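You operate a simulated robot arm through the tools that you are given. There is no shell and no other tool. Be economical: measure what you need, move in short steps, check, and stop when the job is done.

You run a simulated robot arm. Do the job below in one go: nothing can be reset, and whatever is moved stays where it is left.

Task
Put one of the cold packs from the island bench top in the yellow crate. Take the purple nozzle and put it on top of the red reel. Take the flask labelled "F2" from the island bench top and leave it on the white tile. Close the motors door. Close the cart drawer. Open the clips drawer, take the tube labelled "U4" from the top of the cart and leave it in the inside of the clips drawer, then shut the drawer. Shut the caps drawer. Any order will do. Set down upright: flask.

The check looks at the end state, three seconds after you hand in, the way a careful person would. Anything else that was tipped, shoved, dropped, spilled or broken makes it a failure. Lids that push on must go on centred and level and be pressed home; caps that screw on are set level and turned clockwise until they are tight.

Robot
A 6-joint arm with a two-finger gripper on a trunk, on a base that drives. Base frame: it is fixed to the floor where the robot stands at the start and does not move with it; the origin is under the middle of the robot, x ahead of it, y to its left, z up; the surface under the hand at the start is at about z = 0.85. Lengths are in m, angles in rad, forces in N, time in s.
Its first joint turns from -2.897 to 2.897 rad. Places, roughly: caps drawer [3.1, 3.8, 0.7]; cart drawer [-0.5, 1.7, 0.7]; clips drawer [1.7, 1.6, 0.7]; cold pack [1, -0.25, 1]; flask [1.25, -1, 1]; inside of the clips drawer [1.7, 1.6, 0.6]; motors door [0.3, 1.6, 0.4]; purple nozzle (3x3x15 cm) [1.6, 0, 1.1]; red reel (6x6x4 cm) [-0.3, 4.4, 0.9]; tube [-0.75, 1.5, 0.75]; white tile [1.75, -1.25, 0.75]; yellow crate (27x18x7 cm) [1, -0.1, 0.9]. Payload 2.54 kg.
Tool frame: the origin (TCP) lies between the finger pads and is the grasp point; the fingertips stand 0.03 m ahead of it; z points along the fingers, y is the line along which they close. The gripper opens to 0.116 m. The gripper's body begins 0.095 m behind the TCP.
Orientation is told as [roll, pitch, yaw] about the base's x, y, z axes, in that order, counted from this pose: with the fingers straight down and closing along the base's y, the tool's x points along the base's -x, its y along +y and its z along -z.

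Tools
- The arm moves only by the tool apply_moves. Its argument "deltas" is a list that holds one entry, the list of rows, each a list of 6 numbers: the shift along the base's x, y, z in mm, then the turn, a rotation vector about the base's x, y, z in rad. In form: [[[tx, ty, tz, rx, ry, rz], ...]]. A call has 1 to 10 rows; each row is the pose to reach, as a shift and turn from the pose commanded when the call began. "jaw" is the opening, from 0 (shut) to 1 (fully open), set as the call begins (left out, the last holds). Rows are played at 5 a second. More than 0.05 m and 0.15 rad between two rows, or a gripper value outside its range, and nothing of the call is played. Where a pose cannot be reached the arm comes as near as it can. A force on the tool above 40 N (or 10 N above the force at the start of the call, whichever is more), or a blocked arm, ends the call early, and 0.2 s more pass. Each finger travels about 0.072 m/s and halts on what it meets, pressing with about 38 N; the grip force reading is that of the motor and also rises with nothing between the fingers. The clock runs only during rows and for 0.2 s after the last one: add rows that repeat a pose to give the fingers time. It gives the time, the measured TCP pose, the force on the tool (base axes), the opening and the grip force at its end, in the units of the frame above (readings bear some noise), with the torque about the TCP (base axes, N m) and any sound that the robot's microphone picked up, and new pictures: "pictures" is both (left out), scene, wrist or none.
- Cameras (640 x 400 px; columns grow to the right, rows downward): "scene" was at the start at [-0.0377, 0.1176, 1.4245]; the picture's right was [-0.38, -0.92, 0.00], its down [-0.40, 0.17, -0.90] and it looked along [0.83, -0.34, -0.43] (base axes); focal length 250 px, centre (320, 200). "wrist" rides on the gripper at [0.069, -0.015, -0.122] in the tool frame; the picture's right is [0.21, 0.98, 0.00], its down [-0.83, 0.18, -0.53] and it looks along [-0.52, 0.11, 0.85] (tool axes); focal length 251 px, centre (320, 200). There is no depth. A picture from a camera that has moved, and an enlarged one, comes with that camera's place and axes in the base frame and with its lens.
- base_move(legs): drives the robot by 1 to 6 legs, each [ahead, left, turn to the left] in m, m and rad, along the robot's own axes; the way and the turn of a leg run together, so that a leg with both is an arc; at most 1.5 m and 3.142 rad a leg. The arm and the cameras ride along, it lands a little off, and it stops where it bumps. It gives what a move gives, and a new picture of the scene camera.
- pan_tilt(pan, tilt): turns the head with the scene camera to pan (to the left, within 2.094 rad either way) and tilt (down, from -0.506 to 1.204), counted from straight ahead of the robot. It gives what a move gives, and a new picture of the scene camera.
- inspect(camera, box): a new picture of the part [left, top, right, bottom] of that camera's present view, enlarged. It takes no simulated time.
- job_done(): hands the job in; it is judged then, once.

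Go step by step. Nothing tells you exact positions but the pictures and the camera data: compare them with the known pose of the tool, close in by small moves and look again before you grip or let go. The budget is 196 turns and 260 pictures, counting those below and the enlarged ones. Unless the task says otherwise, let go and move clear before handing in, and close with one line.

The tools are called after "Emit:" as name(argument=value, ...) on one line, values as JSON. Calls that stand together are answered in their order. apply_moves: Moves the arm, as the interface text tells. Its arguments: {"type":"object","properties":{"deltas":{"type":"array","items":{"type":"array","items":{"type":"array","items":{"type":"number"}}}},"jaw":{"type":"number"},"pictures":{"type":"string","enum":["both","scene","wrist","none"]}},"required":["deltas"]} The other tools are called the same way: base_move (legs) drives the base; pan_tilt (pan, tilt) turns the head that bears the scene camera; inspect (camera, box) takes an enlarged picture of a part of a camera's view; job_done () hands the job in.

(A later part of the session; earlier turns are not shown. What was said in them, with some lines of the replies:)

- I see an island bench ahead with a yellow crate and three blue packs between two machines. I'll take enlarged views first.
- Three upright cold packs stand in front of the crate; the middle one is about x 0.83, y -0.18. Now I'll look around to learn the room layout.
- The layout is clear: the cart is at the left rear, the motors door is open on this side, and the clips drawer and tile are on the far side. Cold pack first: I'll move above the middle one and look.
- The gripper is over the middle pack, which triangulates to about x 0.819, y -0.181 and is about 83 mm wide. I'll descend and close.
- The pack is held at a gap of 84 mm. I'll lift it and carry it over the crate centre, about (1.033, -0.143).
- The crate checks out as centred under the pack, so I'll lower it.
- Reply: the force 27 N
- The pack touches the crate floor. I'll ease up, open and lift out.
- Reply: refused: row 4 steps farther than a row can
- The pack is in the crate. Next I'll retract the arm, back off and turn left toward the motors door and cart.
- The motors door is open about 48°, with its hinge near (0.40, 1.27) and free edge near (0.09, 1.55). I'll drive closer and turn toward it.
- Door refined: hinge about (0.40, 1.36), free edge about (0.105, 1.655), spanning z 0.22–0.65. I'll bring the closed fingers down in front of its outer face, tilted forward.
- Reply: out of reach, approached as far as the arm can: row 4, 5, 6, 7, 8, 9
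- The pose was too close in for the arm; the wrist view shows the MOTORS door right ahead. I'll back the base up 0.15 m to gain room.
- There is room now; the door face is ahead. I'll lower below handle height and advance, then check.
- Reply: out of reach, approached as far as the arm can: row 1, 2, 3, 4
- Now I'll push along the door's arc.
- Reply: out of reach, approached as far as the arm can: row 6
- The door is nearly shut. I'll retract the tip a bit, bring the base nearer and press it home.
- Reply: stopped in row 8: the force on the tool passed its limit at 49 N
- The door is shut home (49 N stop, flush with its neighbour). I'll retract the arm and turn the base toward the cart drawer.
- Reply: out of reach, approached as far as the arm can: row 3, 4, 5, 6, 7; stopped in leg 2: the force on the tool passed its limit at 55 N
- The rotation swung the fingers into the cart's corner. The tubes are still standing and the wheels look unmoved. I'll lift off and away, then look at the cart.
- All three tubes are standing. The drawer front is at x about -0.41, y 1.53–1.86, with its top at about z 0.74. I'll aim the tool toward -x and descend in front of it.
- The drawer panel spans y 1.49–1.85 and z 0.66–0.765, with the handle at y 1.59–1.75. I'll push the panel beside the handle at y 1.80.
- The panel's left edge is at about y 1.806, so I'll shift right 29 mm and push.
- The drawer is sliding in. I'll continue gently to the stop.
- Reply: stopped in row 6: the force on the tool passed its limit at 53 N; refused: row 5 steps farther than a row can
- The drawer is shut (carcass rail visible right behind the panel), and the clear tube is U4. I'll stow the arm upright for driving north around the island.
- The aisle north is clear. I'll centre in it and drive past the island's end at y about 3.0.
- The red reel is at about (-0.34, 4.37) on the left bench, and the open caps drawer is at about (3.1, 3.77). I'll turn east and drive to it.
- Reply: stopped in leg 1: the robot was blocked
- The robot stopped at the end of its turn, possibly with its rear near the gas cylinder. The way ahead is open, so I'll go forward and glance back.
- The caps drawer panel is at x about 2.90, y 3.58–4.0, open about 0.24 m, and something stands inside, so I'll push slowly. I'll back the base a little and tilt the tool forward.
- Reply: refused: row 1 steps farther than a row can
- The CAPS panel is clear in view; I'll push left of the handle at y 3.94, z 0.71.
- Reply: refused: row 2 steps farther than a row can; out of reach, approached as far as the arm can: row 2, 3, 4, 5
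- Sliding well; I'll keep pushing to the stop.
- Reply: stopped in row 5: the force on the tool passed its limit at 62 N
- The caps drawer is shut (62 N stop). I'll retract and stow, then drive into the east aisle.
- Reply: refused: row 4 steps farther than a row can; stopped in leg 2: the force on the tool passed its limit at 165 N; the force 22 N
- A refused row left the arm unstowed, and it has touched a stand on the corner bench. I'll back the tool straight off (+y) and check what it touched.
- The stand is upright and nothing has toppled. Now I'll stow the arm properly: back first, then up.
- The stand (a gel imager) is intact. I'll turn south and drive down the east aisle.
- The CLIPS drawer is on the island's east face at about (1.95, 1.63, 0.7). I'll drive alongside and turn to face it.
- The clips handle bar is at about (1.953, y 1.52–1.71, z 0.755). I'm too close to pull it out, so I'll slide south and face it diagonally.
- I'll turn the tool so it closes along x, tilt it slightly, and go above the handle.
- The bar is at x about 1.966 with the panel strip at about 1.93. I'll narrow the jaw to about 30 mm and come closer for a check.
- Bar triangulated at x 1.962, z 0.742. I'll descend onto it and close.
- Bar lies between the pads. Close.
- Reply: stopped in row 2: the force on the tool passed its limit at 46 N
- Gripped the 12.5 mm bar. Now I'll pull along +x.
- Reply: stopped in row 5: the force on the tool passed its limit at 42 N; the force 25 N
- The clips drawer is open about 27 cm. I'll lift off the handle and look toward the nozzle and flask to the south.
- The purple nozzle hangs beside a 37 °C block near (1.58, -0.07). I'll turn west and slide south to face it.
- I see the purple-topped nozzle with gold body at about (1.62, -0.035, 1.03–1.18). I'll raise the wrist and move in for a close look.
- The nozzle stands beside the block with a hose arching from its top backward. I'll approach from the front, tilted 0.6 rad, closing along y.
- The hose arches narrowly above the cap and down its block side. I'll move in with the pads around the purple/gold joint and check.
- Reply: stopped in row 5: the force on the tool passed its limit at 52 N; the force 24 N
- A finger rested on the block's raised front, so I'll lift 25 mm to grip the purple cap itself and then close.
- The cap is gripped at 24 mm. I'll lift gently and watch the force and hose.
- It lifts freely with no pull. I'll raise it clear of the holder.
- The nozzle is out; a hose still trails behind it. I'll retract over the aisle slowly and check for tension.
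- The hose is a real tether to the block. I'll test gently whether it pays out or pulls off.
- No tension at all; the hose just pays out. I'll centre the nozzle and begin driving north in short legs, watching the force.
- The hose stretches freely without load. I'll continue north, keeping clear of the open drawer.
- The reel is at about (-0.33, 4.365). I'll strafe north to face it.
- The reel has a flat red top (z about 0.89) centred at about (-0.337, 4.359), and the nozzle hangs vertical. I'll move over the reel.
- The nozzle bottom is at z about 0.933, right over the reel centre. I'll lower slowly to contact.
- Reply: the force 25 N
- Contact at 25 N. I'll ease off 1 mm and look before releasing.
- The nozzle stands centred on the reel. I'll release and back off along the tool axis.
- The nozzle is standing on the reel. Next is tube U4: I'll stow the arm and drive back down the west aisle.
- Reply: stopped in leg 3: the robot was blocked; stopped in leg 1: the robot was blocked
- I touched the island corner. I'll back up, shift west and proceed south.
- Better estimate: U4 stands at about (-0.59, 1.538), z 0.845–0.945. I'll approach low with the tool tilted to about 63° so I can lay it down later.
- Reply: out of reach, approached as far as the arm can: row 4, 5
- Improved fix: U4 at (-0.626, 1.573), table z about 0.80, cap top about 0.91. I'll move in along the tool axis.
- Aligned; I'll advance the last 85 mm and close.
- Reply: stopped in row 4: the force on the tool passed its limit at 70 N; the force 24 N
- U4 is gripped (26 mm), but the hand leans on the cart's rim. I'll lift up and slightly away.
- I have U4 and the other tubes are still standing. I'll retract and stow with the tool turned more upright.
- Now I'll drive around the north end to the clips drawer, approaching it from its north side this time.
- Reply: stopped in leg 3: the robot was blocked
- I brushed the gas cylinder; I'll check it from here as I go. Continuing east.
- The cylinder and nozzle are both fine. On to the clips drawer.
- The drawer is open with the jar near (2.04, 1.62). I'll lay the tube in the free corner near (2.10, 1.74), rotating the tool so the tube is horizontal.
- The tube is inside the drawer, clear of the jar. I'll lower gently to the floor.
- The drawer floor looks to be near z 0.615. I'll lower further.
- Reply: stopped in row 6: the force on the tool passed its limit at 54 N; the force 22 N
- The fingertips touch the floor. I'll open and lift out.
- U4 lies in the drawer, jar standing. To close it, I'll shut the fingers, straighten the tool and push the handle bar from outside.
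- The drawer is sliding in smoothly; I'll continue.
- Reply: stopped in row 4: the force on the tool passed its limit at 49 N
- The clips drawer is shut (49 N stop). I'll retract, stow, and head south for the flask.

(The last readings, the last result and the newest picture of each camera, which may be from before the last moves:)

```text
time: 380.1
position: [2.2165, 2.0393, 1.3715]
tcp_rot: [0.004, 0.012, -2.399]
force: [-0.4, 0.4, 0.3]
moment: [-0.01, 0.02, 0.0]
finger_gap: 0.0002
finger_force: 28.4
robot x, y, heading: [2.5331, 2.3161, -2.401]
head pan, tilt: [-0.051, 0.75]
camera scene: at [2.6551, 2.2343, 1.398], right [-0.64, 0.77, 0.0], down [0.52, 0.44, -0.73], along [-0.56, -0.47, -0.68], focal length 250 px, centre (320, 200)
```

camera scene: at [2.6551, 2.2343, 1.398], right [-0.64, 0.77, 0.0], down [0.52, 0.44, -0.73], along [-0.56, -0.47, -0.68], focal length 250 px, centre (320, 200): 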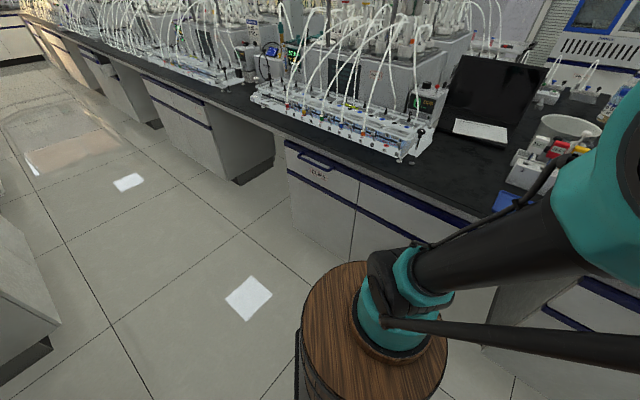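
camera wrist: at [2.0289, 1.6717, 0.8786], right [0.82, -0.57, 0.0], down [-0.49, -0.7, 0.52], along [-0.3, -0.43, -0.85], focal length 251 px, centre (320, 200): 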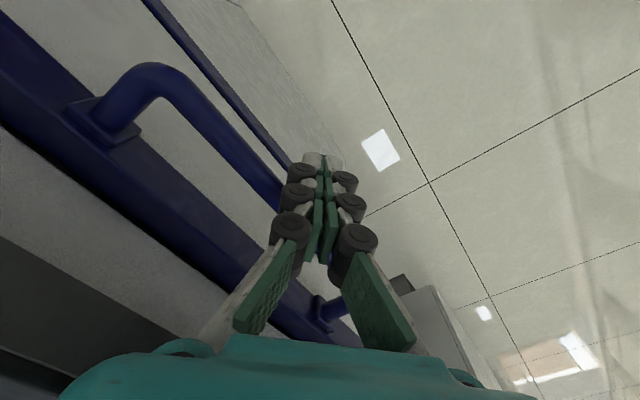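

Flush. I'll drive south to around y = -0.9.

Emit:
base_move(legs=[[0, 0, 0.83], [1.45, 0, 0], [1.4, 0, 0]])

Emit:
pan_tilt(pan=-0.9, tilt=0.45)

```text
time: 396.0
position: [2.4636, -0.9376, 1.3705]
tcp_rot: [0.003, 0.013, -1.603]
force: [0.1, 0.1, -0.4]
moment: [0.01, 0.0, 0.02]
finger_gap: 0.0
finger_force: 28.7
robot x, y, heading: [2.4899, -0.52, -1.602]
head pan, tilt: [-0.051, 0.75]
camera scene: at [2.6332, -0.4858, 1.398], right [-1.0, 0.08, 0.0], down [0.06, 0.68, -0.73], along [-0.06, -0.73, -0.68], focal length 250 px, centre (320, 200)
```

scene: 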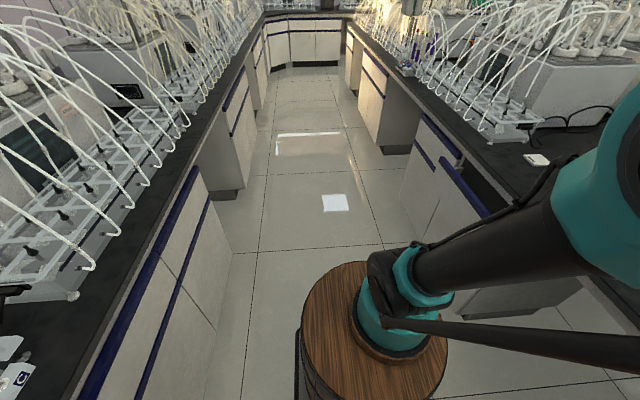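

```text
time: 397.2
position: [2.4639, -0.9381, 1.3712]
tcp_rot: [0.002, 0.013, -1.604]
force: [0.5, -0.1, -0.2]
moment: [-0.01, 0.01, -0.01]
finger_gap: 0.0
finger_force: 28.7
robot x, y, heading: [2.4869, -0.523, -1.602]
head pan, tilt: [-0.901, 0.45]
camera scene: at [2.5662, -0.458, 1.4244], right [-0.6, 0.8, 0.0], down [0.35, 0.26, -0.9], along [-0.72, -0.54, -0.44], focal length 250 px, centre (320, 200)
```

scene: 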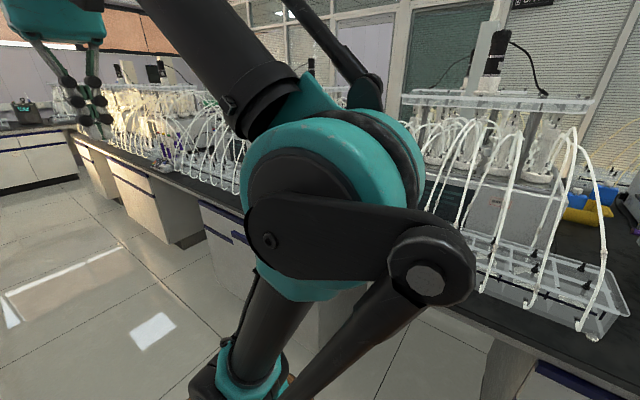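

Emit:
base_move(legs=[[0.42, 0.07, 0], [0, 0, -1.54]])

Emit:
pan_tilt(pan=0.1, tilt=0.45)

Emit:
inspect(camera="wrist", box=[0, 0, 640, 400])

```text
time: 403.6
position: [2.1269, -0.9245, 1.3701]
tcp_rot: [0.002, 0.012, 3.108]
force: [0.2, -0.9, 0.1]
moment: [0.0, 0.03, -0.01]
finger_gap: 0.0
finger_force: 28.8
robot x, y, heading: [2.5445, -0.9512, 3.116]
head pan, tilt: [-0.901, 0.45]
camera scene: at [2.6006, -1.0266, 1.4245], right [0.8, 0.6, 0.0], down [0.26, -0.35, -0.9], along [-0.54, 0.72, -0.44], focal length 250 px, centre (320, 200)
```

scene: 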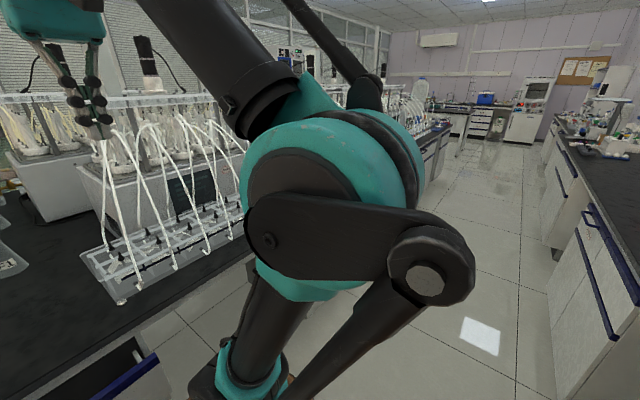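

```text
time: 404.9
position: [2.1264, -0.924, 1.3695]
tcp_rot: [0.001, 0.012, 3.109]
force: [-0.1, 0.5, -0.8]
moment: [-0.02, -0.01, 0.01]
finger_gap: 0.0
finger_force: 28.7
robot x, y, heading: [2.5443, -0.9475, 3.108]
head pan, tilt: [0.099, 0.45]
camera scene: at [2.5637, -1.1066, 1.4245], right [-0.07, 1.0, 0.0], down [0.43, 0.03, -0.9], along [-0.9, -0.06, -0.44], focal length 250 px, centre (320, 200)
```

scene: 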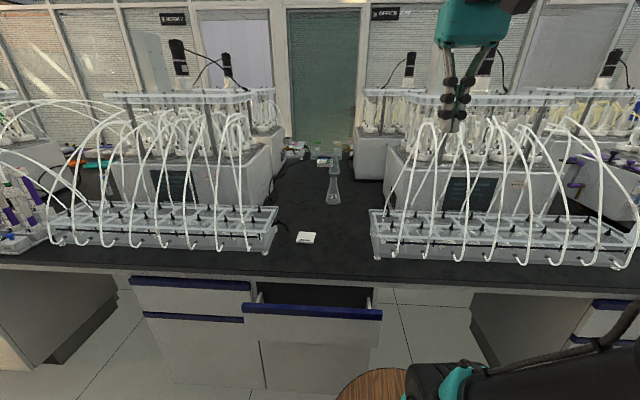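

```text
1.00 times, centred on (320, 200) of wrist (not enlarged: the box is as wide or as high as the picture)
camera zoom: at [2.1938, -0.9115, 1.4945], right [0.18, -0.98, 0.0], down [-0.84, -0.15, 0.52], along [-0.51, -0.1, -0.85], focal length 251 px, centre (320, 200)
```

zoom: 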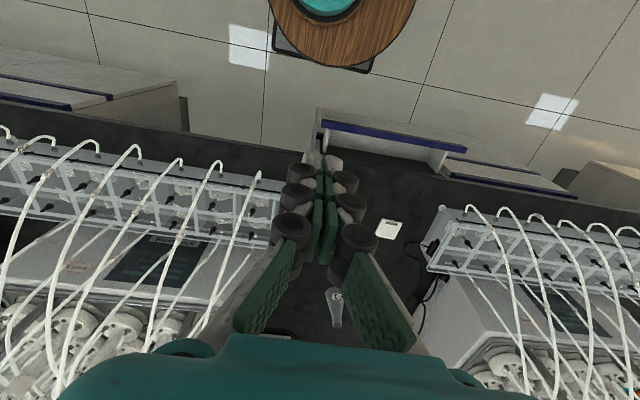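

Emit:
inspect(camera="scene", box=[260, 120, 400, 260])

Emit:
inspect(camera="wrist", box=[300, 190, 430, 350])

```text
2.86 times, centred on (330, 190) of scene
camera zoom: at [2.5637, -1.1066, 1.4245], right [-0.07, 1.0, 0.0], down [0.43, 0.03, -0.9], along [-0.9, -0.06, -0.44], focal length 714 px, centre (291, 229)
```

zoom: 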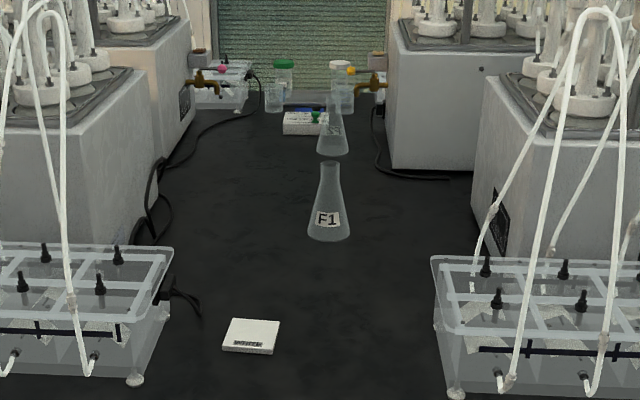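

```text
2.50 times, centred on (365, 270) of wrist
camera zoom: at [2.1938, -0.9115, 1.4945], right [0.18, -0.98, 0.0], down [-0.84, -0.15, 0.52], along [-0.51, -0.1, -0.85], focal length 629 px, centre (208, 25)
```

zoom: 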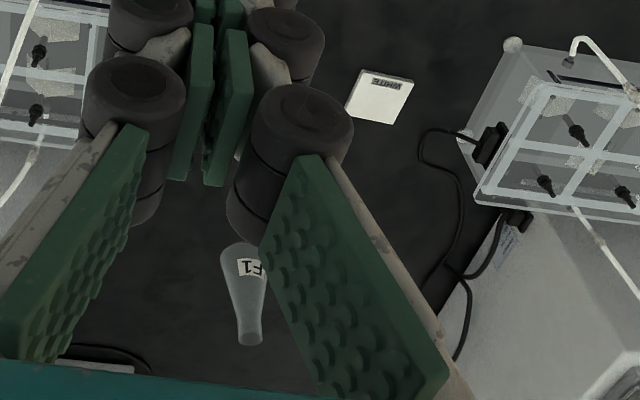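

Emit:
inspect(camera="scene", box=[318, 135, 348, 160])

Emit:
inspect(camera="scene", box=[310, 150, 360, 210])

```text
16.00 times, centred on (333, 148) of scene
camera zoom: at [2.5637, -1.1066, 1.4245], right [-0.07, 1.0, 0.0], down [0.43, 0.03, -0.9], along [-0.9, -0.06, -0.44], focal length 4000 px, centre (112, 1040)
```

zoom: 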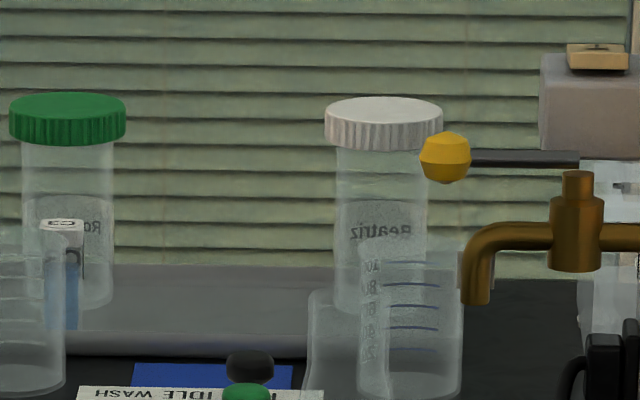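

```text
6.67 times, centred on (335, 180) of scene
camera zoom: at [2.5637, -1.1066, 1.4245], right [-0.07, 1.0, 0.0], down [0.43, 0.03, -0.9], along [-0.9, -0.06, -0.44], focal length 1666 px, centre (220, 333)
```

zoom: 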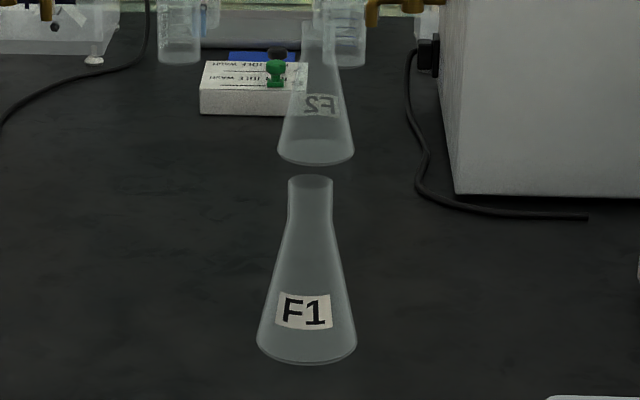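

F2 is the rear flask at about (0.975, -1.116), only reachable from the west side. The tile is at (1.746, -1.219). I'll drive back round to the west side.

Emit:
base_move(legs=[[0, 0, -1.54], [1.45, -0.03, 0], [1.45, 0, 0], [1.0, 0, 0]])

```text
time: 427.6
position: [2.6996, 3.4081, 1.3712]
tcp_rot: [0.0, 0.011, 1.531]
force: [-0.7, 0.5, 0.8]
moment: [-0.04, -0.02, 0.06]
finger_gap: 0.0
finger_force: 28.6
robot x, y, heading: [2.6725, 2.9901, 1.531]
head pan, tilt: [0.099, 0.45]
camera scene: at [2.5078, 2.9726, 1.4245], right [1.0, 0.06, 0.0], down [0.03, -0.43, -0.9], along [-0.05, 0.9, -0.44], focal length 250 px, centre (320, 200)
```

scene: 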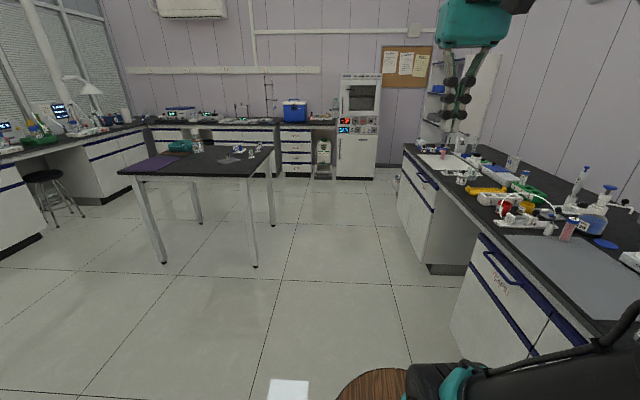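

Emit:
base_move(legs=[[0.75, 0.06, 0], [0, 0, 1.61], [1.2, 0, 0], [1.1, 0, 0]])

```text
time: 446.6
position: [-0.0782, 3.8322, 1.3706]
tcp_rot: [0.001, 0.012, 3.108]
force: [-1.8, 0.0, -0.5]
moment: [-0.02, -0.04, -0.03]
finger_gap: 0.0
finger_force: 28.7
robot x, y, heading: [0.3392, 3.809, 3.108]
head pan, tilt: [0.099, 0.45]
camera scene: at [0.3598, 3.6503, 1.4245], right [-0.07, 1.0, 0.0], down [0.43, 0.03, -0.9], along [-0.9, -0.06, -0.44], focal length 250 px, centre (320, 200)
```

scene: 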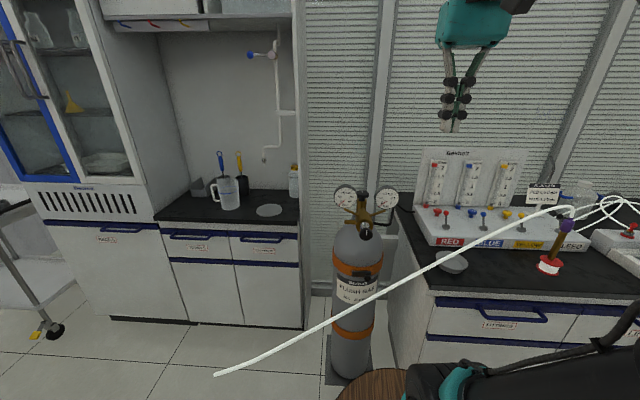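

Emit:
base_move(legs=[[0, 0, 1.604], [0, -0.29, 0], [1.45, 0, 0], [1.45, 0, 0]])

```text
time: 466.1
position: [-0.0241, 0.5093, 1.3706]
tcp_rot: [0.002, 0.011, -1.584]
force: [-0.7, 0.7, 0.7]
moment: [0.01, 0.02, 0.03]
finger_gap: 0.0001
finger_force: 28.5
robot x, y, heading: [-0.0067, 0.9282, -1.578]
head pan, tilt: [0.099, 0.45]
camera scene: at [0.1501, 0.9554, 1.4245], right [-1.0, -0.09, 0.0], down [-0.04, 0.43, -0.9], along [0.08, -0.9, -0.44], focal length 250 px, centre (320, 200)
```

scene: 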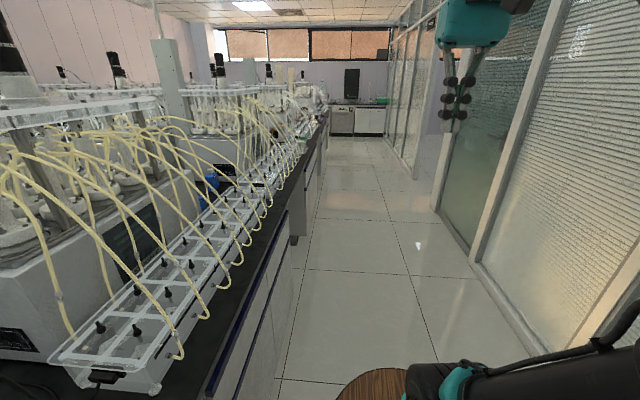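

Emit:
base_move(legs=[[1.05, -0.2, 0], [1.0, 0, 0], [0, 0, 1.578], [0.19, 0, 0]])

Emit:
inspect(camera="wrist", box=[0, 0, 640, 400])

```text
time: 481.4
position: [0.3496, -1.1288, 1.3702]
tcp_rot: [0.001, 0.013, -0.015]
force: [-0.7, -0.5, 0.0]
moment: [0.01, 0.02, -0.01]
finger_gap: 0.0
finger_force: 28.4
robot x, y, heading: [-0.0679, -1.1113, -0.012]
head pan, tilt: [0.099, 0.45]
camera scene: at [-0.0965, -0.9488, 1.4245], right [0.09, -1.0, 0.0], down [-0.43, -0.04, -0.9], along [0.9, 0.08, -0.44], focal length 250 px, centre (320, 200)
```

scene: 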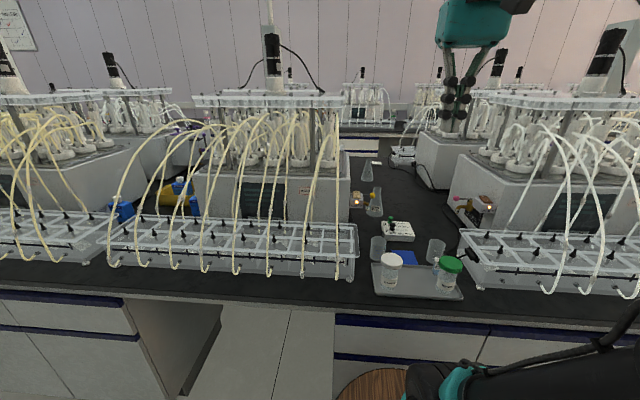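

```text
1.00 times, centred on (320, 200) of wrist (not enlarged: the box is as wide or as high as the picture)
camera zoom: at [0.2813, -1.144, 1.4945], right [-0.2, 0.98, 0.0], down [0.83, 0.17, 0.52], along [0.51, 0.11, -0.85], focal length 251 px, centre (320, 200)
```

zoom: 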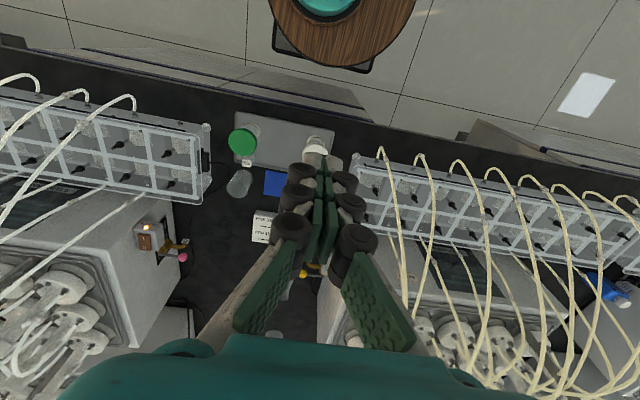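

Emit:
inspect(camera="scene", box=[320, 150, 500, 300])

```text
2.67 times, centred on (410, 225) of scene
camera zoom: at [-0.0965, -0.9488, 1.4245], right [0.09, -1.0, 0.0], down [-0.43, -0.04, -0.9], along [0.9, 0.08, -0.44], focal length 667 px, centre (80, 133)
```

zoom: 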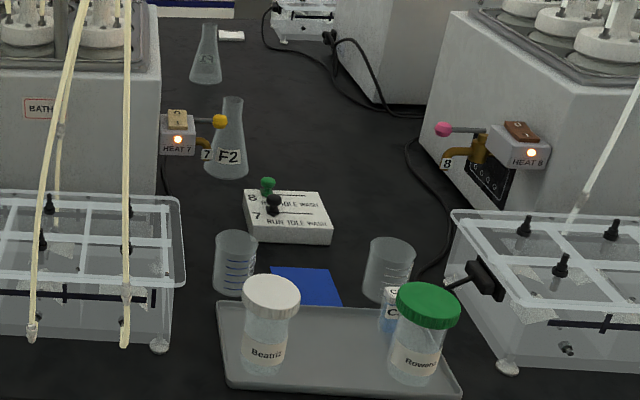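

F2's label faces me; its axis is at about (0.967, -1.115), top at z about 0.98. I'll extend over it through the clear corridor.

Emit:
apply_moves(deltas=[[[45, 2, 0, 0, 0, 0], [92, 4, 0, 0, 0, 0], [140, 6, 0, 0, 0, 0], [188, 8, 0, 0, 0, 0], [236, 10, -5, 0, 0, 0], [284, 11, -10, 0, 0, 0], [332, 12, -20, 0, 0, 0], [380, 13, -30, 0, 0, 0], [427, 14, -40, 0, 0, 0], [470, 14, -50, 0, 0, 0]]], jaw=0.62, pictures="none")

Emit:
apply_moves(deltas=[[[40, 0, -20, 0, 0, 0], [80, 0, -45, 0, 0, 0], [115, 0, -75, 0, 0, 0], [140, 0, -110, 0, 0, 0], [147, 0, -150, 0, 0, 0], [147, 0, -190, 0, 0, 0], [147, 0, -190, 0, 0, 0]]], pictures="wrist")

```text
time: 483.6
position: [0.7998, -1.1163, 1.3113]
tcp_rot: [0.002, 0.011, -0.016]
force: [0.2, 0.1, 0.2]
moment: [-0.01, -0.03, 0.0]
finger_gap: 0.0722
finger_force: 0.1
out of reach, approached as far as the arm can: row 10
robot x, y, heading: [-0.0674, -1.112, -0.014]
head pan, tilt: [0.099, 0.45]
```

```text
time: 485.2
position: [0.944, -1.1196, 1.1223]
tcp_rot: [0.002, 0.012, -0.016]
force: [0.4, 0.1, -0.4]
moment: [-0.01, -0.01, 0.02]
finger_gap: 0.0719
finger_force: 0.0
out of reach, approached as far as the arm can: row 1, 2, 3, 4, 5
robot x, y, heading: [-0.0657, -1.1093, -0.011]
head pan, tilt: [0.099, 0.45]
camera wrist: at [0.8756, -1.1342, 1.2452], right [-0.2, 0.98, 0.0], down [0.83, 0.17, 0.52], along [0.51, 0.11, -0.85], focal length 251 px, centre (320, 200)
```

wrist: 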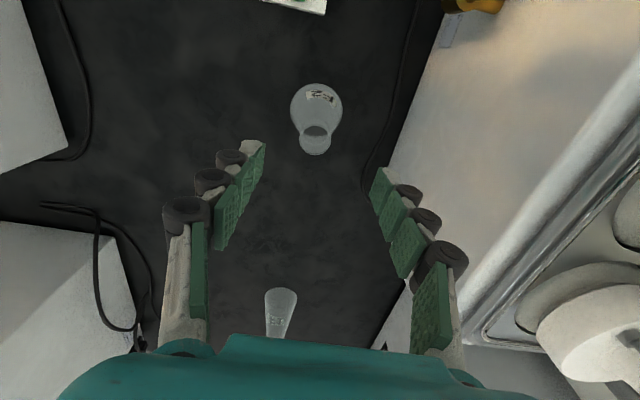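

The flask is nearly under the gripper, at (0.957, -1.122). I'll descend to the neck and close.

Emit:
apply_moves(deltas=[[[4, -1, -40, 0, 0, 0], [8, -2, -80, 0, 0, 0], [12, -2, -115, 0, 0, 0], [13, -2, -140, 0, 0, 0], [13, -2, -150, 0, 0, 0], [13, -2, -150, 0, 0, 0]]], pictures="wrist")

```text
time: 486.6
position: [0.9568, -1.1166, 0.9729]
tcp_rot: [0.002, 0.011, -0.016]
force: [-0.3, -0.2, -0.1]
moment: [0.05, -0.01, 0.01]
finger_gap: 0.0718
finger_force: 0.1
robot x, y, heading: [-0.0684, -1.1116, -0.013]
head pan, tilt: [0.099, 0.45]
camera wrist: at [0.8898, -1.132, 1.0966], right [-0.2, 0.98, 0.0], down [0.83, 0.17, 0.52], along [0.51, 0.11, -0.85], focal length 251 px, centre (320, 200)
```

wrist: 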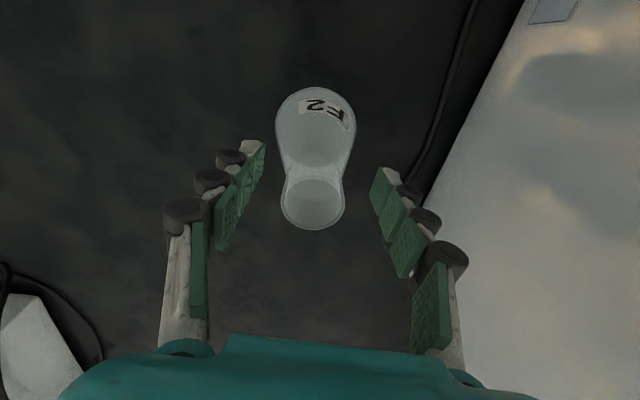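

Emit:
apply_moves(deltas=[[[4, -2, -8, 0, 0, 0], [4, -2, -8, 0, 0, 0]]], pictures="none")

Emit:
apply_moves(deltas=[[[0, 0, 0, 0, 0, 0], [0, 0, 0, 0, 0, 0], [0, 0, 0, 0, 0, 0], [0, 0, 0, 0, 0, 0]]], jaw=0.15, pictures="wrist")

```text
time: 487.2
position: [0.9618, -1.1193, 0.966]
tcp_rot: [0.001, 0.012, -0.015]
force: [0.2, 0.7, -0.1]
moment: [0.01, -0.01, -0.01]
finger_gap: 0.0719
finger_force: 0.1
robot x, y, heading: [-0.0659, -1.1125, -0.012]
head pan, tilt: [0.099, 0.45]
```

```text
time: 488.2
position: [0.9613, -1.1197, 0.9654]
tcp_rot: [0.0, 0.012, -0.018]
force: [1.1, -0.8, 1.5]
moment: [-0.02, 0.03, 0.0]
finger_gap: 0.0406
finger_force: 37.4
robot x, y, heading: [-0.0642, -1.1072, -0.015]
head pan, tilt: [0.099, 0.45]
camera wrist: at [0.8936, -1.1343, 1.0894], right [-0.2, 0.98, 0.0], down [0.83, 0.17, 0.52], along [0.51, 0.11, -0.85], focal length 251 px, centre (320, 200)
```

wrist: 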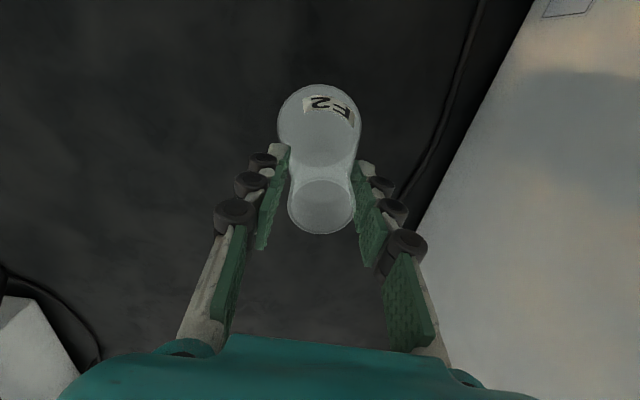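

F2 is held by the neck (41 mm). I'll lift straight up, then retreat above the tap.

Emit:
apply_moves(deltas=[[[0, 0, 40, 0, 0, 0], [0, 0, 80, 0, 0, 0], [-4, 0, 120, 0, 0, 0], [-12, 0, 155, 0, 0, 0], [-35, 0, 185, 0, 0, 0], [-65, 0, 215, 0, 0, 0], [-100, 0, 245, 0, 0, 0], [-135, 0, 275, 0, 0, 0], [-170, 0, 305, 0, 0, 0], [-205, 0, 335, 0, 0, 0]]], pictures="wrist")

```text
time: 490.4
position: [0.7578, -1.1183, 1.2985]
tcp_rot: [0.002, 0.013, -0.017]
force: [1.1, -1.0, -1.4]
moment: [-0.02, 0.11, 0.01]
finger_gap: 0.0406
finger_force: 38.3
robot x, y, heading: [-0.0674, -1.1116, -0.011]
head pan, tilt: [0.099, 0.45]
camera wrist: at [0.6898, -1.1326, 1.4229], right [-0.2, 0.98, 0.0], down [0.84, 0.17, 0.52], along [0.51, 0.11, -0.85], focal length 251 px, centre (320, 200)
```

wrist: 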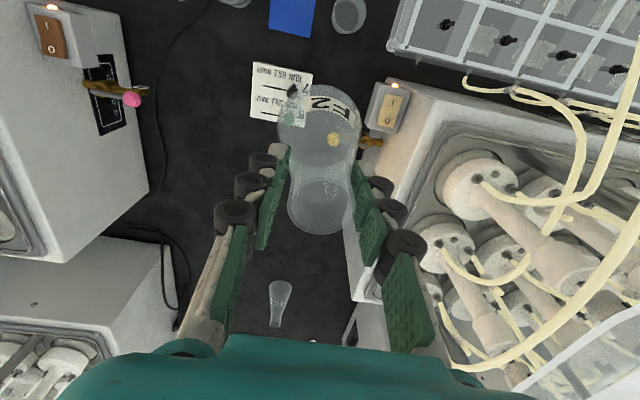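

Emit:
apply_moves(deltas=[[[-45, 0, 15, 0, 0, 0], [-90, 0, 30, 0, 0, 0], [-135, 0, 45, 0, 0, 0], [-180, 0, 60, 0, 0, 0], [-225, 0, 75, 0, 0, 0], [-270, 0, 90, 0, 0, 0], [-315, 0, 100, 0, 0, 0], [-360, 0, 100, 0, 0, 0], [-400, 0, 100, 0, 0, 0]]], pictures="none")

Emit:
base_move(legs=[[-0.2, 0, 0], [0, 0, 1.583], [0, -0.29, 0], [1.4, 0, 0], [1.4, 0, 0]])

```text
time: 492.4
position: [0.3572, -1.1194, 1.3999]
tcp_rot: [0.0, 0.014, -0.015]
force: [1.6, 0.5, -1.4]
moment: [-0.05, 0.11, 0.01]
finger_gap: 0.0403
finger_force: 37.5
robot x, y, heading: [-0.0699, -1.1118, -0.012]
head pan, tilt: [0.099, 0.45]
```

```text
time: 509.8
position: [0.2171, 1.4312, 1.4004]
tcp_rot: [0.001, 0.014, 1.41]
force: [-0.4, -0.5, -1.2]
moment: [0.01, -0.01, 0.01]
finger_gap: 0.0397
finger_force: 37.8
robot x, y, heading: [0.1477, 1.0142, 1.407]
head pan, tilt: [0.099, 0.45]
stopped in leg 5: the robot was blocked; the commanded pose is now the measured one
camera scene: at [-0.018, 1.0132, 1.4245], right [1.0, -0.06, 0.0], down [-0.03, -0.43, -0.9], along [0.06, 0.9, -0.44], focal length 250 px, centre (320, 200)
```

scene: 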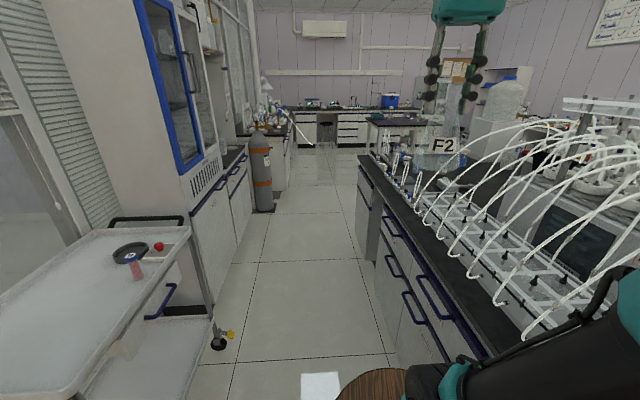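

I grazed the bench side; I'll shift left, straighten and continue north.

Emit:
base_move(legs=[[-0.05, 0.12, 0], [0, 0, 0.165], [1.3, 0, 0]])

```text
time: 517.8
position: [0.0285, 2.6867, 1.4009]
tcp_rot: [0.002, 0.012, 1.559]
force: [-0.5, -0.2, -0.8]
moment: [0.01, 0.0, 0.0]
finger_gap: 0.0392
finger_force: 38.1
robot x, y, heading: [0.0186, 2.2622, 1.561]
head pan, tilt: [0.099, 0.45]
camera scene: at [-0.1425, 2.2389, 1.4245], right [1.0, 0.09, 0.0], down [0.04, -0.43, -0.9], along [-0.08, 0.9, -0.44], focal length 250 px, centre (320, 200)
```

scene: 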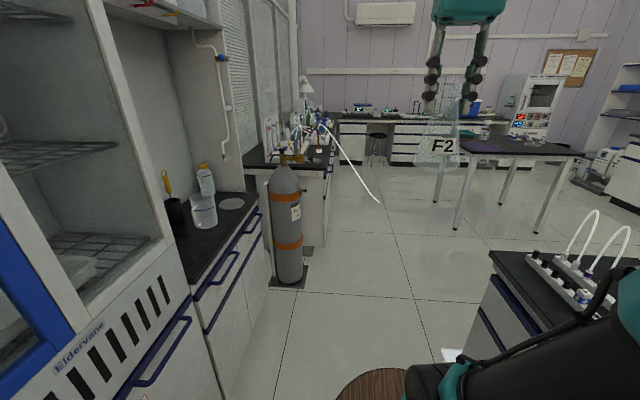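

Emit:
base_move(legs=[[1.42, 0, 0], [0, -0.4, 0], [0, 0, -1.56], [1.1, 0, 0], [1.05, 0, 0]])

```text
time: 540.9
position: [2.9816, 3.6393, 1.4006]
tcp_rot: [0.001, 0.011, -0.01]
force: [0.3, -0.4, -1.8]
moment: [-0.02, 0.02, 0.01]
finger_gap: 0.0388
finger_force: 37.6
robot x, y, heading: [2.5548, 3.6502, -0.009]
head pan, tilt: [0.099, 0.45]
camera scene: at [2.5267, 3.8096, 1.4245], right [0.09, -1.0, 0.0], down [-0.43, -0.04, -0.9], along [0.9, 0.08, -0.44], focal length 250 px, centre (320, 200)
```

scene: 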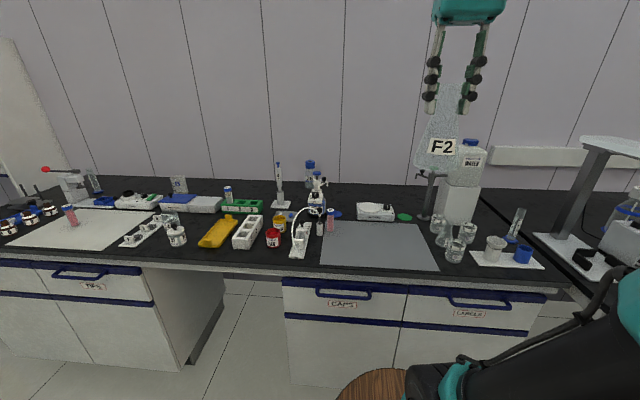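

Emit:
apply_moves(deltas=[[[0, 0, 0, 0, 0, 0]]], jaw=0, pictures="wrist")

```text
time: 541.3
position: [2.9812, 3.6396, 1.4]
tcp_rot: [0.001, 0.012, -0.01]
force: [0.1, 0.0, -2.3]
moment: [-0.03, -0.01, -0.01]
finger_gap: 0.0385
finger_force: 37.9
robot x, y, heading: [2.5573, 3.6469, -0.007]
head pan, tilt: [0.099, 0.45]
camera wrist: at [2.9126, 3.625, 1.5243], right [-0.2, 0.98, 0.0], down [0.83, 0.17, 0.52], along [0.51, 0.11, -0.85], focal length 251 px, centre (320, 200)
```

wrist: 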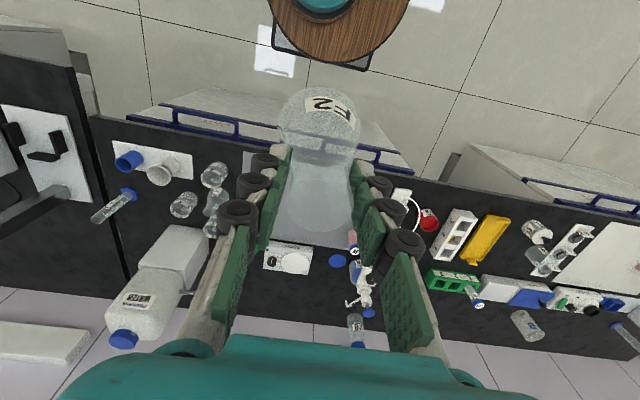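

The flask hasn't slipped. Continuing south down the east aisle.

Emit:
base_move(legs=[[0, 0, -1.562], [1.4, 0, 0], [1.4, 0, 0]])

```text
time: 558.5
position: [2.631, 0.4608, 1.4009]
tcp_rot: [0.001, 0.011, -1.562]
force: [-0.7, 0.5, -0.9]
moment: [0.0, -0.07, -0.01]
finger_gap: 0.0381
finger_force: 38.1
robot x, y, heading: [2.6282, 0.881, -1.556]
head pan, tilt: [0.099, 0.45]
camera scene: at [2.787, 0.9177, 1.4245], right [-0.99, -0.11, 0.0], down [-0.05, 0.43, -0.9], along [0.1, -0.9, -0.44], focal length 250 px, centre (320, 200)
```

scene: 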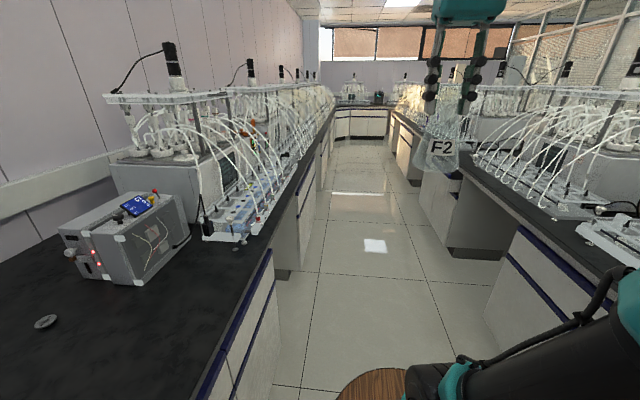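

Emit:
base_move(legs=[[1.05, -0.05, 0], [1.03, -0.06, 0], [0, 0, -1.57]])

Emit:
inspect(camera="scene", box=[220, 150, 460, 300])

```text
time: 572.5
position: [2.1076, -1.1731, 1.4003]
tcp_rot: [0.003, 0.014, -3.132]
force: [0.4, -1.0, -0.8]
moment: [0.01, 0.02, 0.0]
finger_gap: 0.0374
finger_force: 38.1
robot x, y, heading: [2.5288, -1.1746, -3.129]
head pan, tilt: [0.099, 0.45]
camera scene: at [2.5586, -1.3293, 1.4245], right [-0.11, 0.99, 0.0], down [0.43, 0.05, -0.9], along [-0.89, -0.1, -0.44], focal length 250 px, centre (320, 200)
```

scene: 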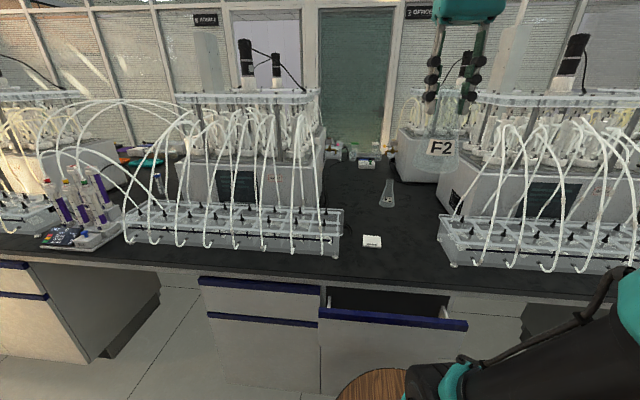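

```text
2.67 times, centred on (340, 225) of scene
camera zoom: at [2.5586, -1.3293, 1.4245], right [-0.11, 0.99, 0.0], down [0.43, 0.05, -0.9], along [-0.89, -0.1, -0.44], focal length 667 px, centre (267, 133)
```

zoom: 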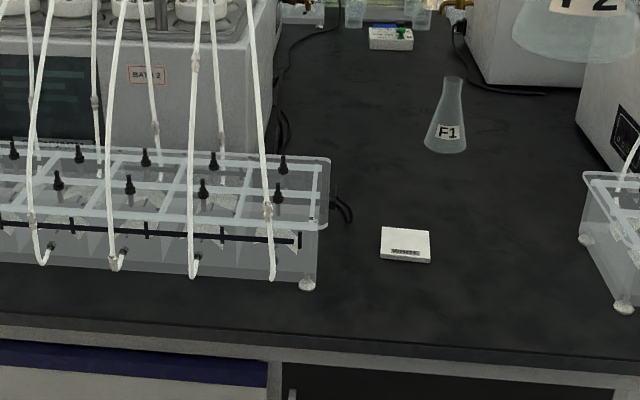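

The tile centre is confirmed at (1.748, -1.220), top at z about 0.86. I'll carry the flask over it.

Emit:
apply_moves(deltas=[[[-36, -5, -25, 0, 0, 0], [-72, -9, -50, 0, 0, 0], [-108, -14, -75, 0, 0, 0], [-144, -19, -100, 0, 0, 0], [-180, -23, -125, 0, 0, 0], [-216, -28, -150, 0, 0, 0], [-252, -33, -175, 0, 0, 0], [-288, -38, -200, 0, 0, 0], [-324, -42, -225, 0, 0, 0], [-359, -47, -250, 0, 0, 0]]], pictures="none")

Emit:
apply_moves(deltas=[[[0, 0, -40, 0, 0, 0], [0, 0, -80, 0, 0, 0], [0, 0, -120, 0, 0, 0], [0, 0, -150, 0, 0, 0], [0, 0, -150, 0, 0, 0]]], pictures="wrist")

Emit:
inspect(camera="scene", box=[310, 160, 430, 270])

```text
time: 574.7
position: [1.7455, -1.2193, 1.1522]
tcp_rot: [0.003, 0.011, -3.131]
force: [0.7, 0.2, -0.8]
moment: [-0.01, 0.1, 0.04]
finger_gap: 0.0376
finger_force: 37.8
robot x, y, heading: [2.5312, -1.171, -3.131]
head pan, tilt: [0.099, 0.45]
```

```text
time: 575.9
position: [1.7462, -1.2228, 0.9983]
tcp_rot: [0.001, 0.013, -3.131]
force: [-1.0, -0.9, -0.9]
moment: [0.01, 0.02, 0.0]
finger_gap: 0.0376
finger_force: 37.5
robot x, y, heading: [2.5289, -1.1707, -3.133]
head pan, tilt: [0.099, 0.45]
camera wrist: at [1.8126, -1.2072, 1.124], right [0.22, -0.97, 0.0], down [-0.83, -0.19, 0.52], along [-0.51, -0.12, -0.85], focal length 251 px, centre (320, 200)
```

wrist: 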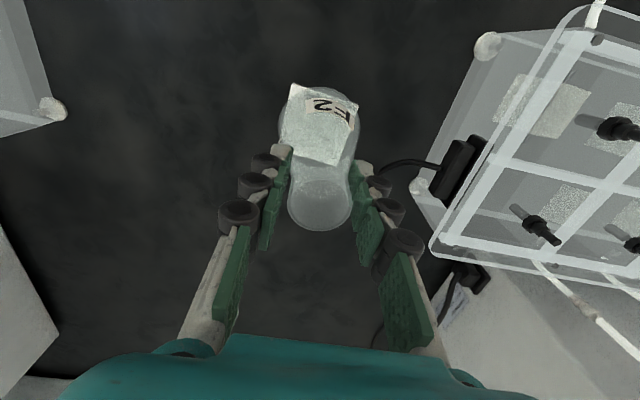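

```text
3.64 times, centred on (370, 215) of scene
camera zoom: at [2.5585, -1.3293, 1.4244], right [-0.11, 0.99, 0.0], down [0.43, 0.05, -0.9], along [-0.89, -0.1, -0.44], focal length 909 px, centre (138, 146)
```

zoom: 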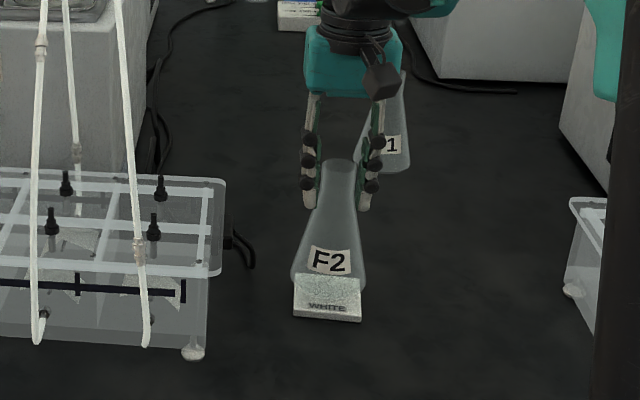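

The flask is centred over the tile in both views. I'll lower to contact.

Emit:
apply_moves(deltas=[[[0, 0, -12, 0, 0, 0], [0, 0, -17, 0, 0, 0], [0, 0, -20, 0, 0, 0], [0, 0, -22, 0, 0, 0], [0, 0, -22, 0, 0, 0]]], pictures="none")

```text
time: 577.0
position: [1.7479, -1.2223, 0.9804]
tcp_rot: [0.001, 0.013, -3.131]
force: [0.8, 0.2, 18.8]
moment: [0.04, -0.18, 0.03]
finger_gap: 0.0377
finger_force: 37.9
robot x, y, heading: [2.5313, -1.174, -3.134]
head pan, tilt: [0.099, 0.45]
stopped in row 5: the force on the tool passed its limit at 41 N (the readings are from after the stop); the commanded pose is now the measured one
```

Emit:
apply_moves(deltas=[[[0, 0, 0.7, 0, 0, 0], [0, 0, 0.7, 0, 0, 0]]], pictures="none")

Emit:
inspect(camera="scene", box=[310, 160, 430, 270])

```text
time: 577.6
position: [1.7487, -1.2215, 0.9815]
tcp_rot: [0.001, 0.01, -3.129]
force: [0.6, 0.9, 17.7]
moment: [0.03, -0.19, 0.0]
finger_gap: 0.0378
finger_force: 38.1
robot x, y, heading: [2.5323, -1.1738, -3.129]
head pan, tilt: [0.099, 0.45]
```

```text
3.64 times, centred on (370, 215) of scene
camera zoom: at [2.5592, -1.3293, 1.4244], right [-0.11, 0.99, 0.0], down [0.43, 0.05, -0.9], along [-0.9, -0.1, -0.43], focal length 909 px, centre (138, 146)
```

zoom: 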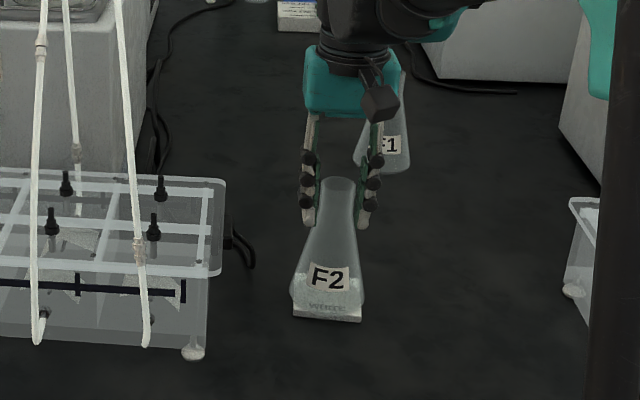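

F2 sits on the tile. I'll release and rise straight up.

Emit:
apply_moves(deltas=[[[0, 0, 0.5, 0, 0, 0], [0, 0, 0.5, 0, 0, 0], [0, 0, 0.5, 0, 0, 0]]], jaw=0.62, pictures="none")

Emit:
apply_moves(deltas=[[[0, 0, 20, 0, 0, 0], [0, 0, 50, 0, 0, 0], [0, 0, 95, 0, 0, 0], [0, 0, 140, 0, 0, 0], [20, 0, 180, 0, 0, 0], [50, 0, 215, 0, 0, 0], [85, 0, 250, 0, 0, 0]]], pictures="wrist")

Emit:
inspect(camera="scene", box=[310, 160, 430, 270])

```text
time: 578.4
position: [1.7472, -1.2221, 0.9805]
tcp_rot: [0.002, 0.013, -3.132]
force: [0.6, 0.8, -0.2]
moment: [0.01, 0.01, -0.02]
finger_gap: 0.0717
finger_force: 0.1
robot x, y, heading: [2.5293, -1.1729, -3.133]
head pan, tilt: [0.099, 0.45]
```

```text
time: 580.0
position: [1.8299, -1.2213, 1.2337]
tcp_rot: [0.002, 0.011, -3.13]
force: [-0.5, 0.2, -0.3]
moment: [0.01, -0.05, -0.03]
finger_gap: 0.0721
finger_force: 0.2
robot x, y, heading: [2.5303, -1.1751, -3.138]
head pan, tilt: [0.099, 0.45]
camera wrist: at [1.8972, -1.2063, 1.3567], right [0.22, -0.97, 0.0], down [-0.83, -0.19, 0.52], along [-0.51, -0.12, -0.85], focal length 251 px, centre (320, 200)
```

wrist: 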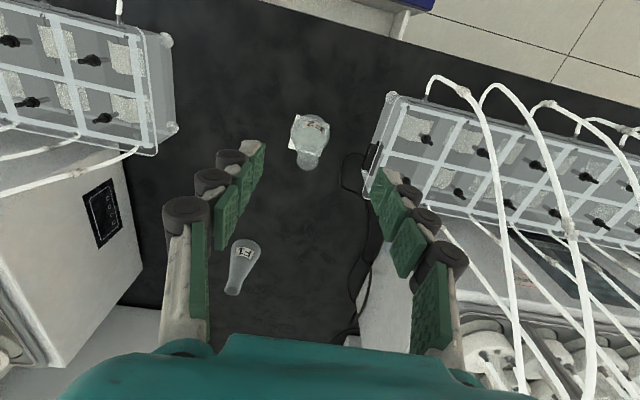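

```text
3.64 times, centred on (370, 215) of scene
camera zoom: at [2.558, -1.3293, 1.4245], right [-0.11, 0.99, 0.0], down [0.43, 0.05, -0.9], along [-0.89, -0.1, -0.44], focal length 909 px, centre (138, 146)
```

zoom: 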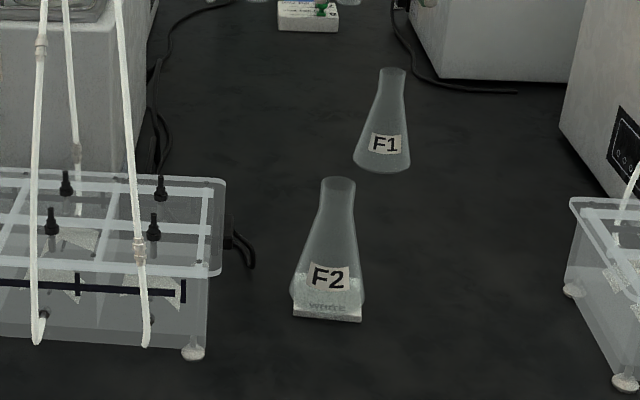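

F2 stands upright on the tile and the arm is clear; everything on the list is done.

Emit:
job_done()

```text
The job is handed in.
```

I finished every item on the list and handed the job in: the cold pack is in the crate and the purple nozzle stands on the red reel. Flask F2 is upright on the white tile, and tube U4 lies in the shut clips drawer. The motors door, cart drawer and caps drawer are closed. Along the way I bumped the cart (it slid about 1 cm), the gel imager stand, the gas cylinder and the island bench; the cart, stand and cylinder looked undisturbed afterwards, but I did not recheck the bench or the motors door after the last bench bump.
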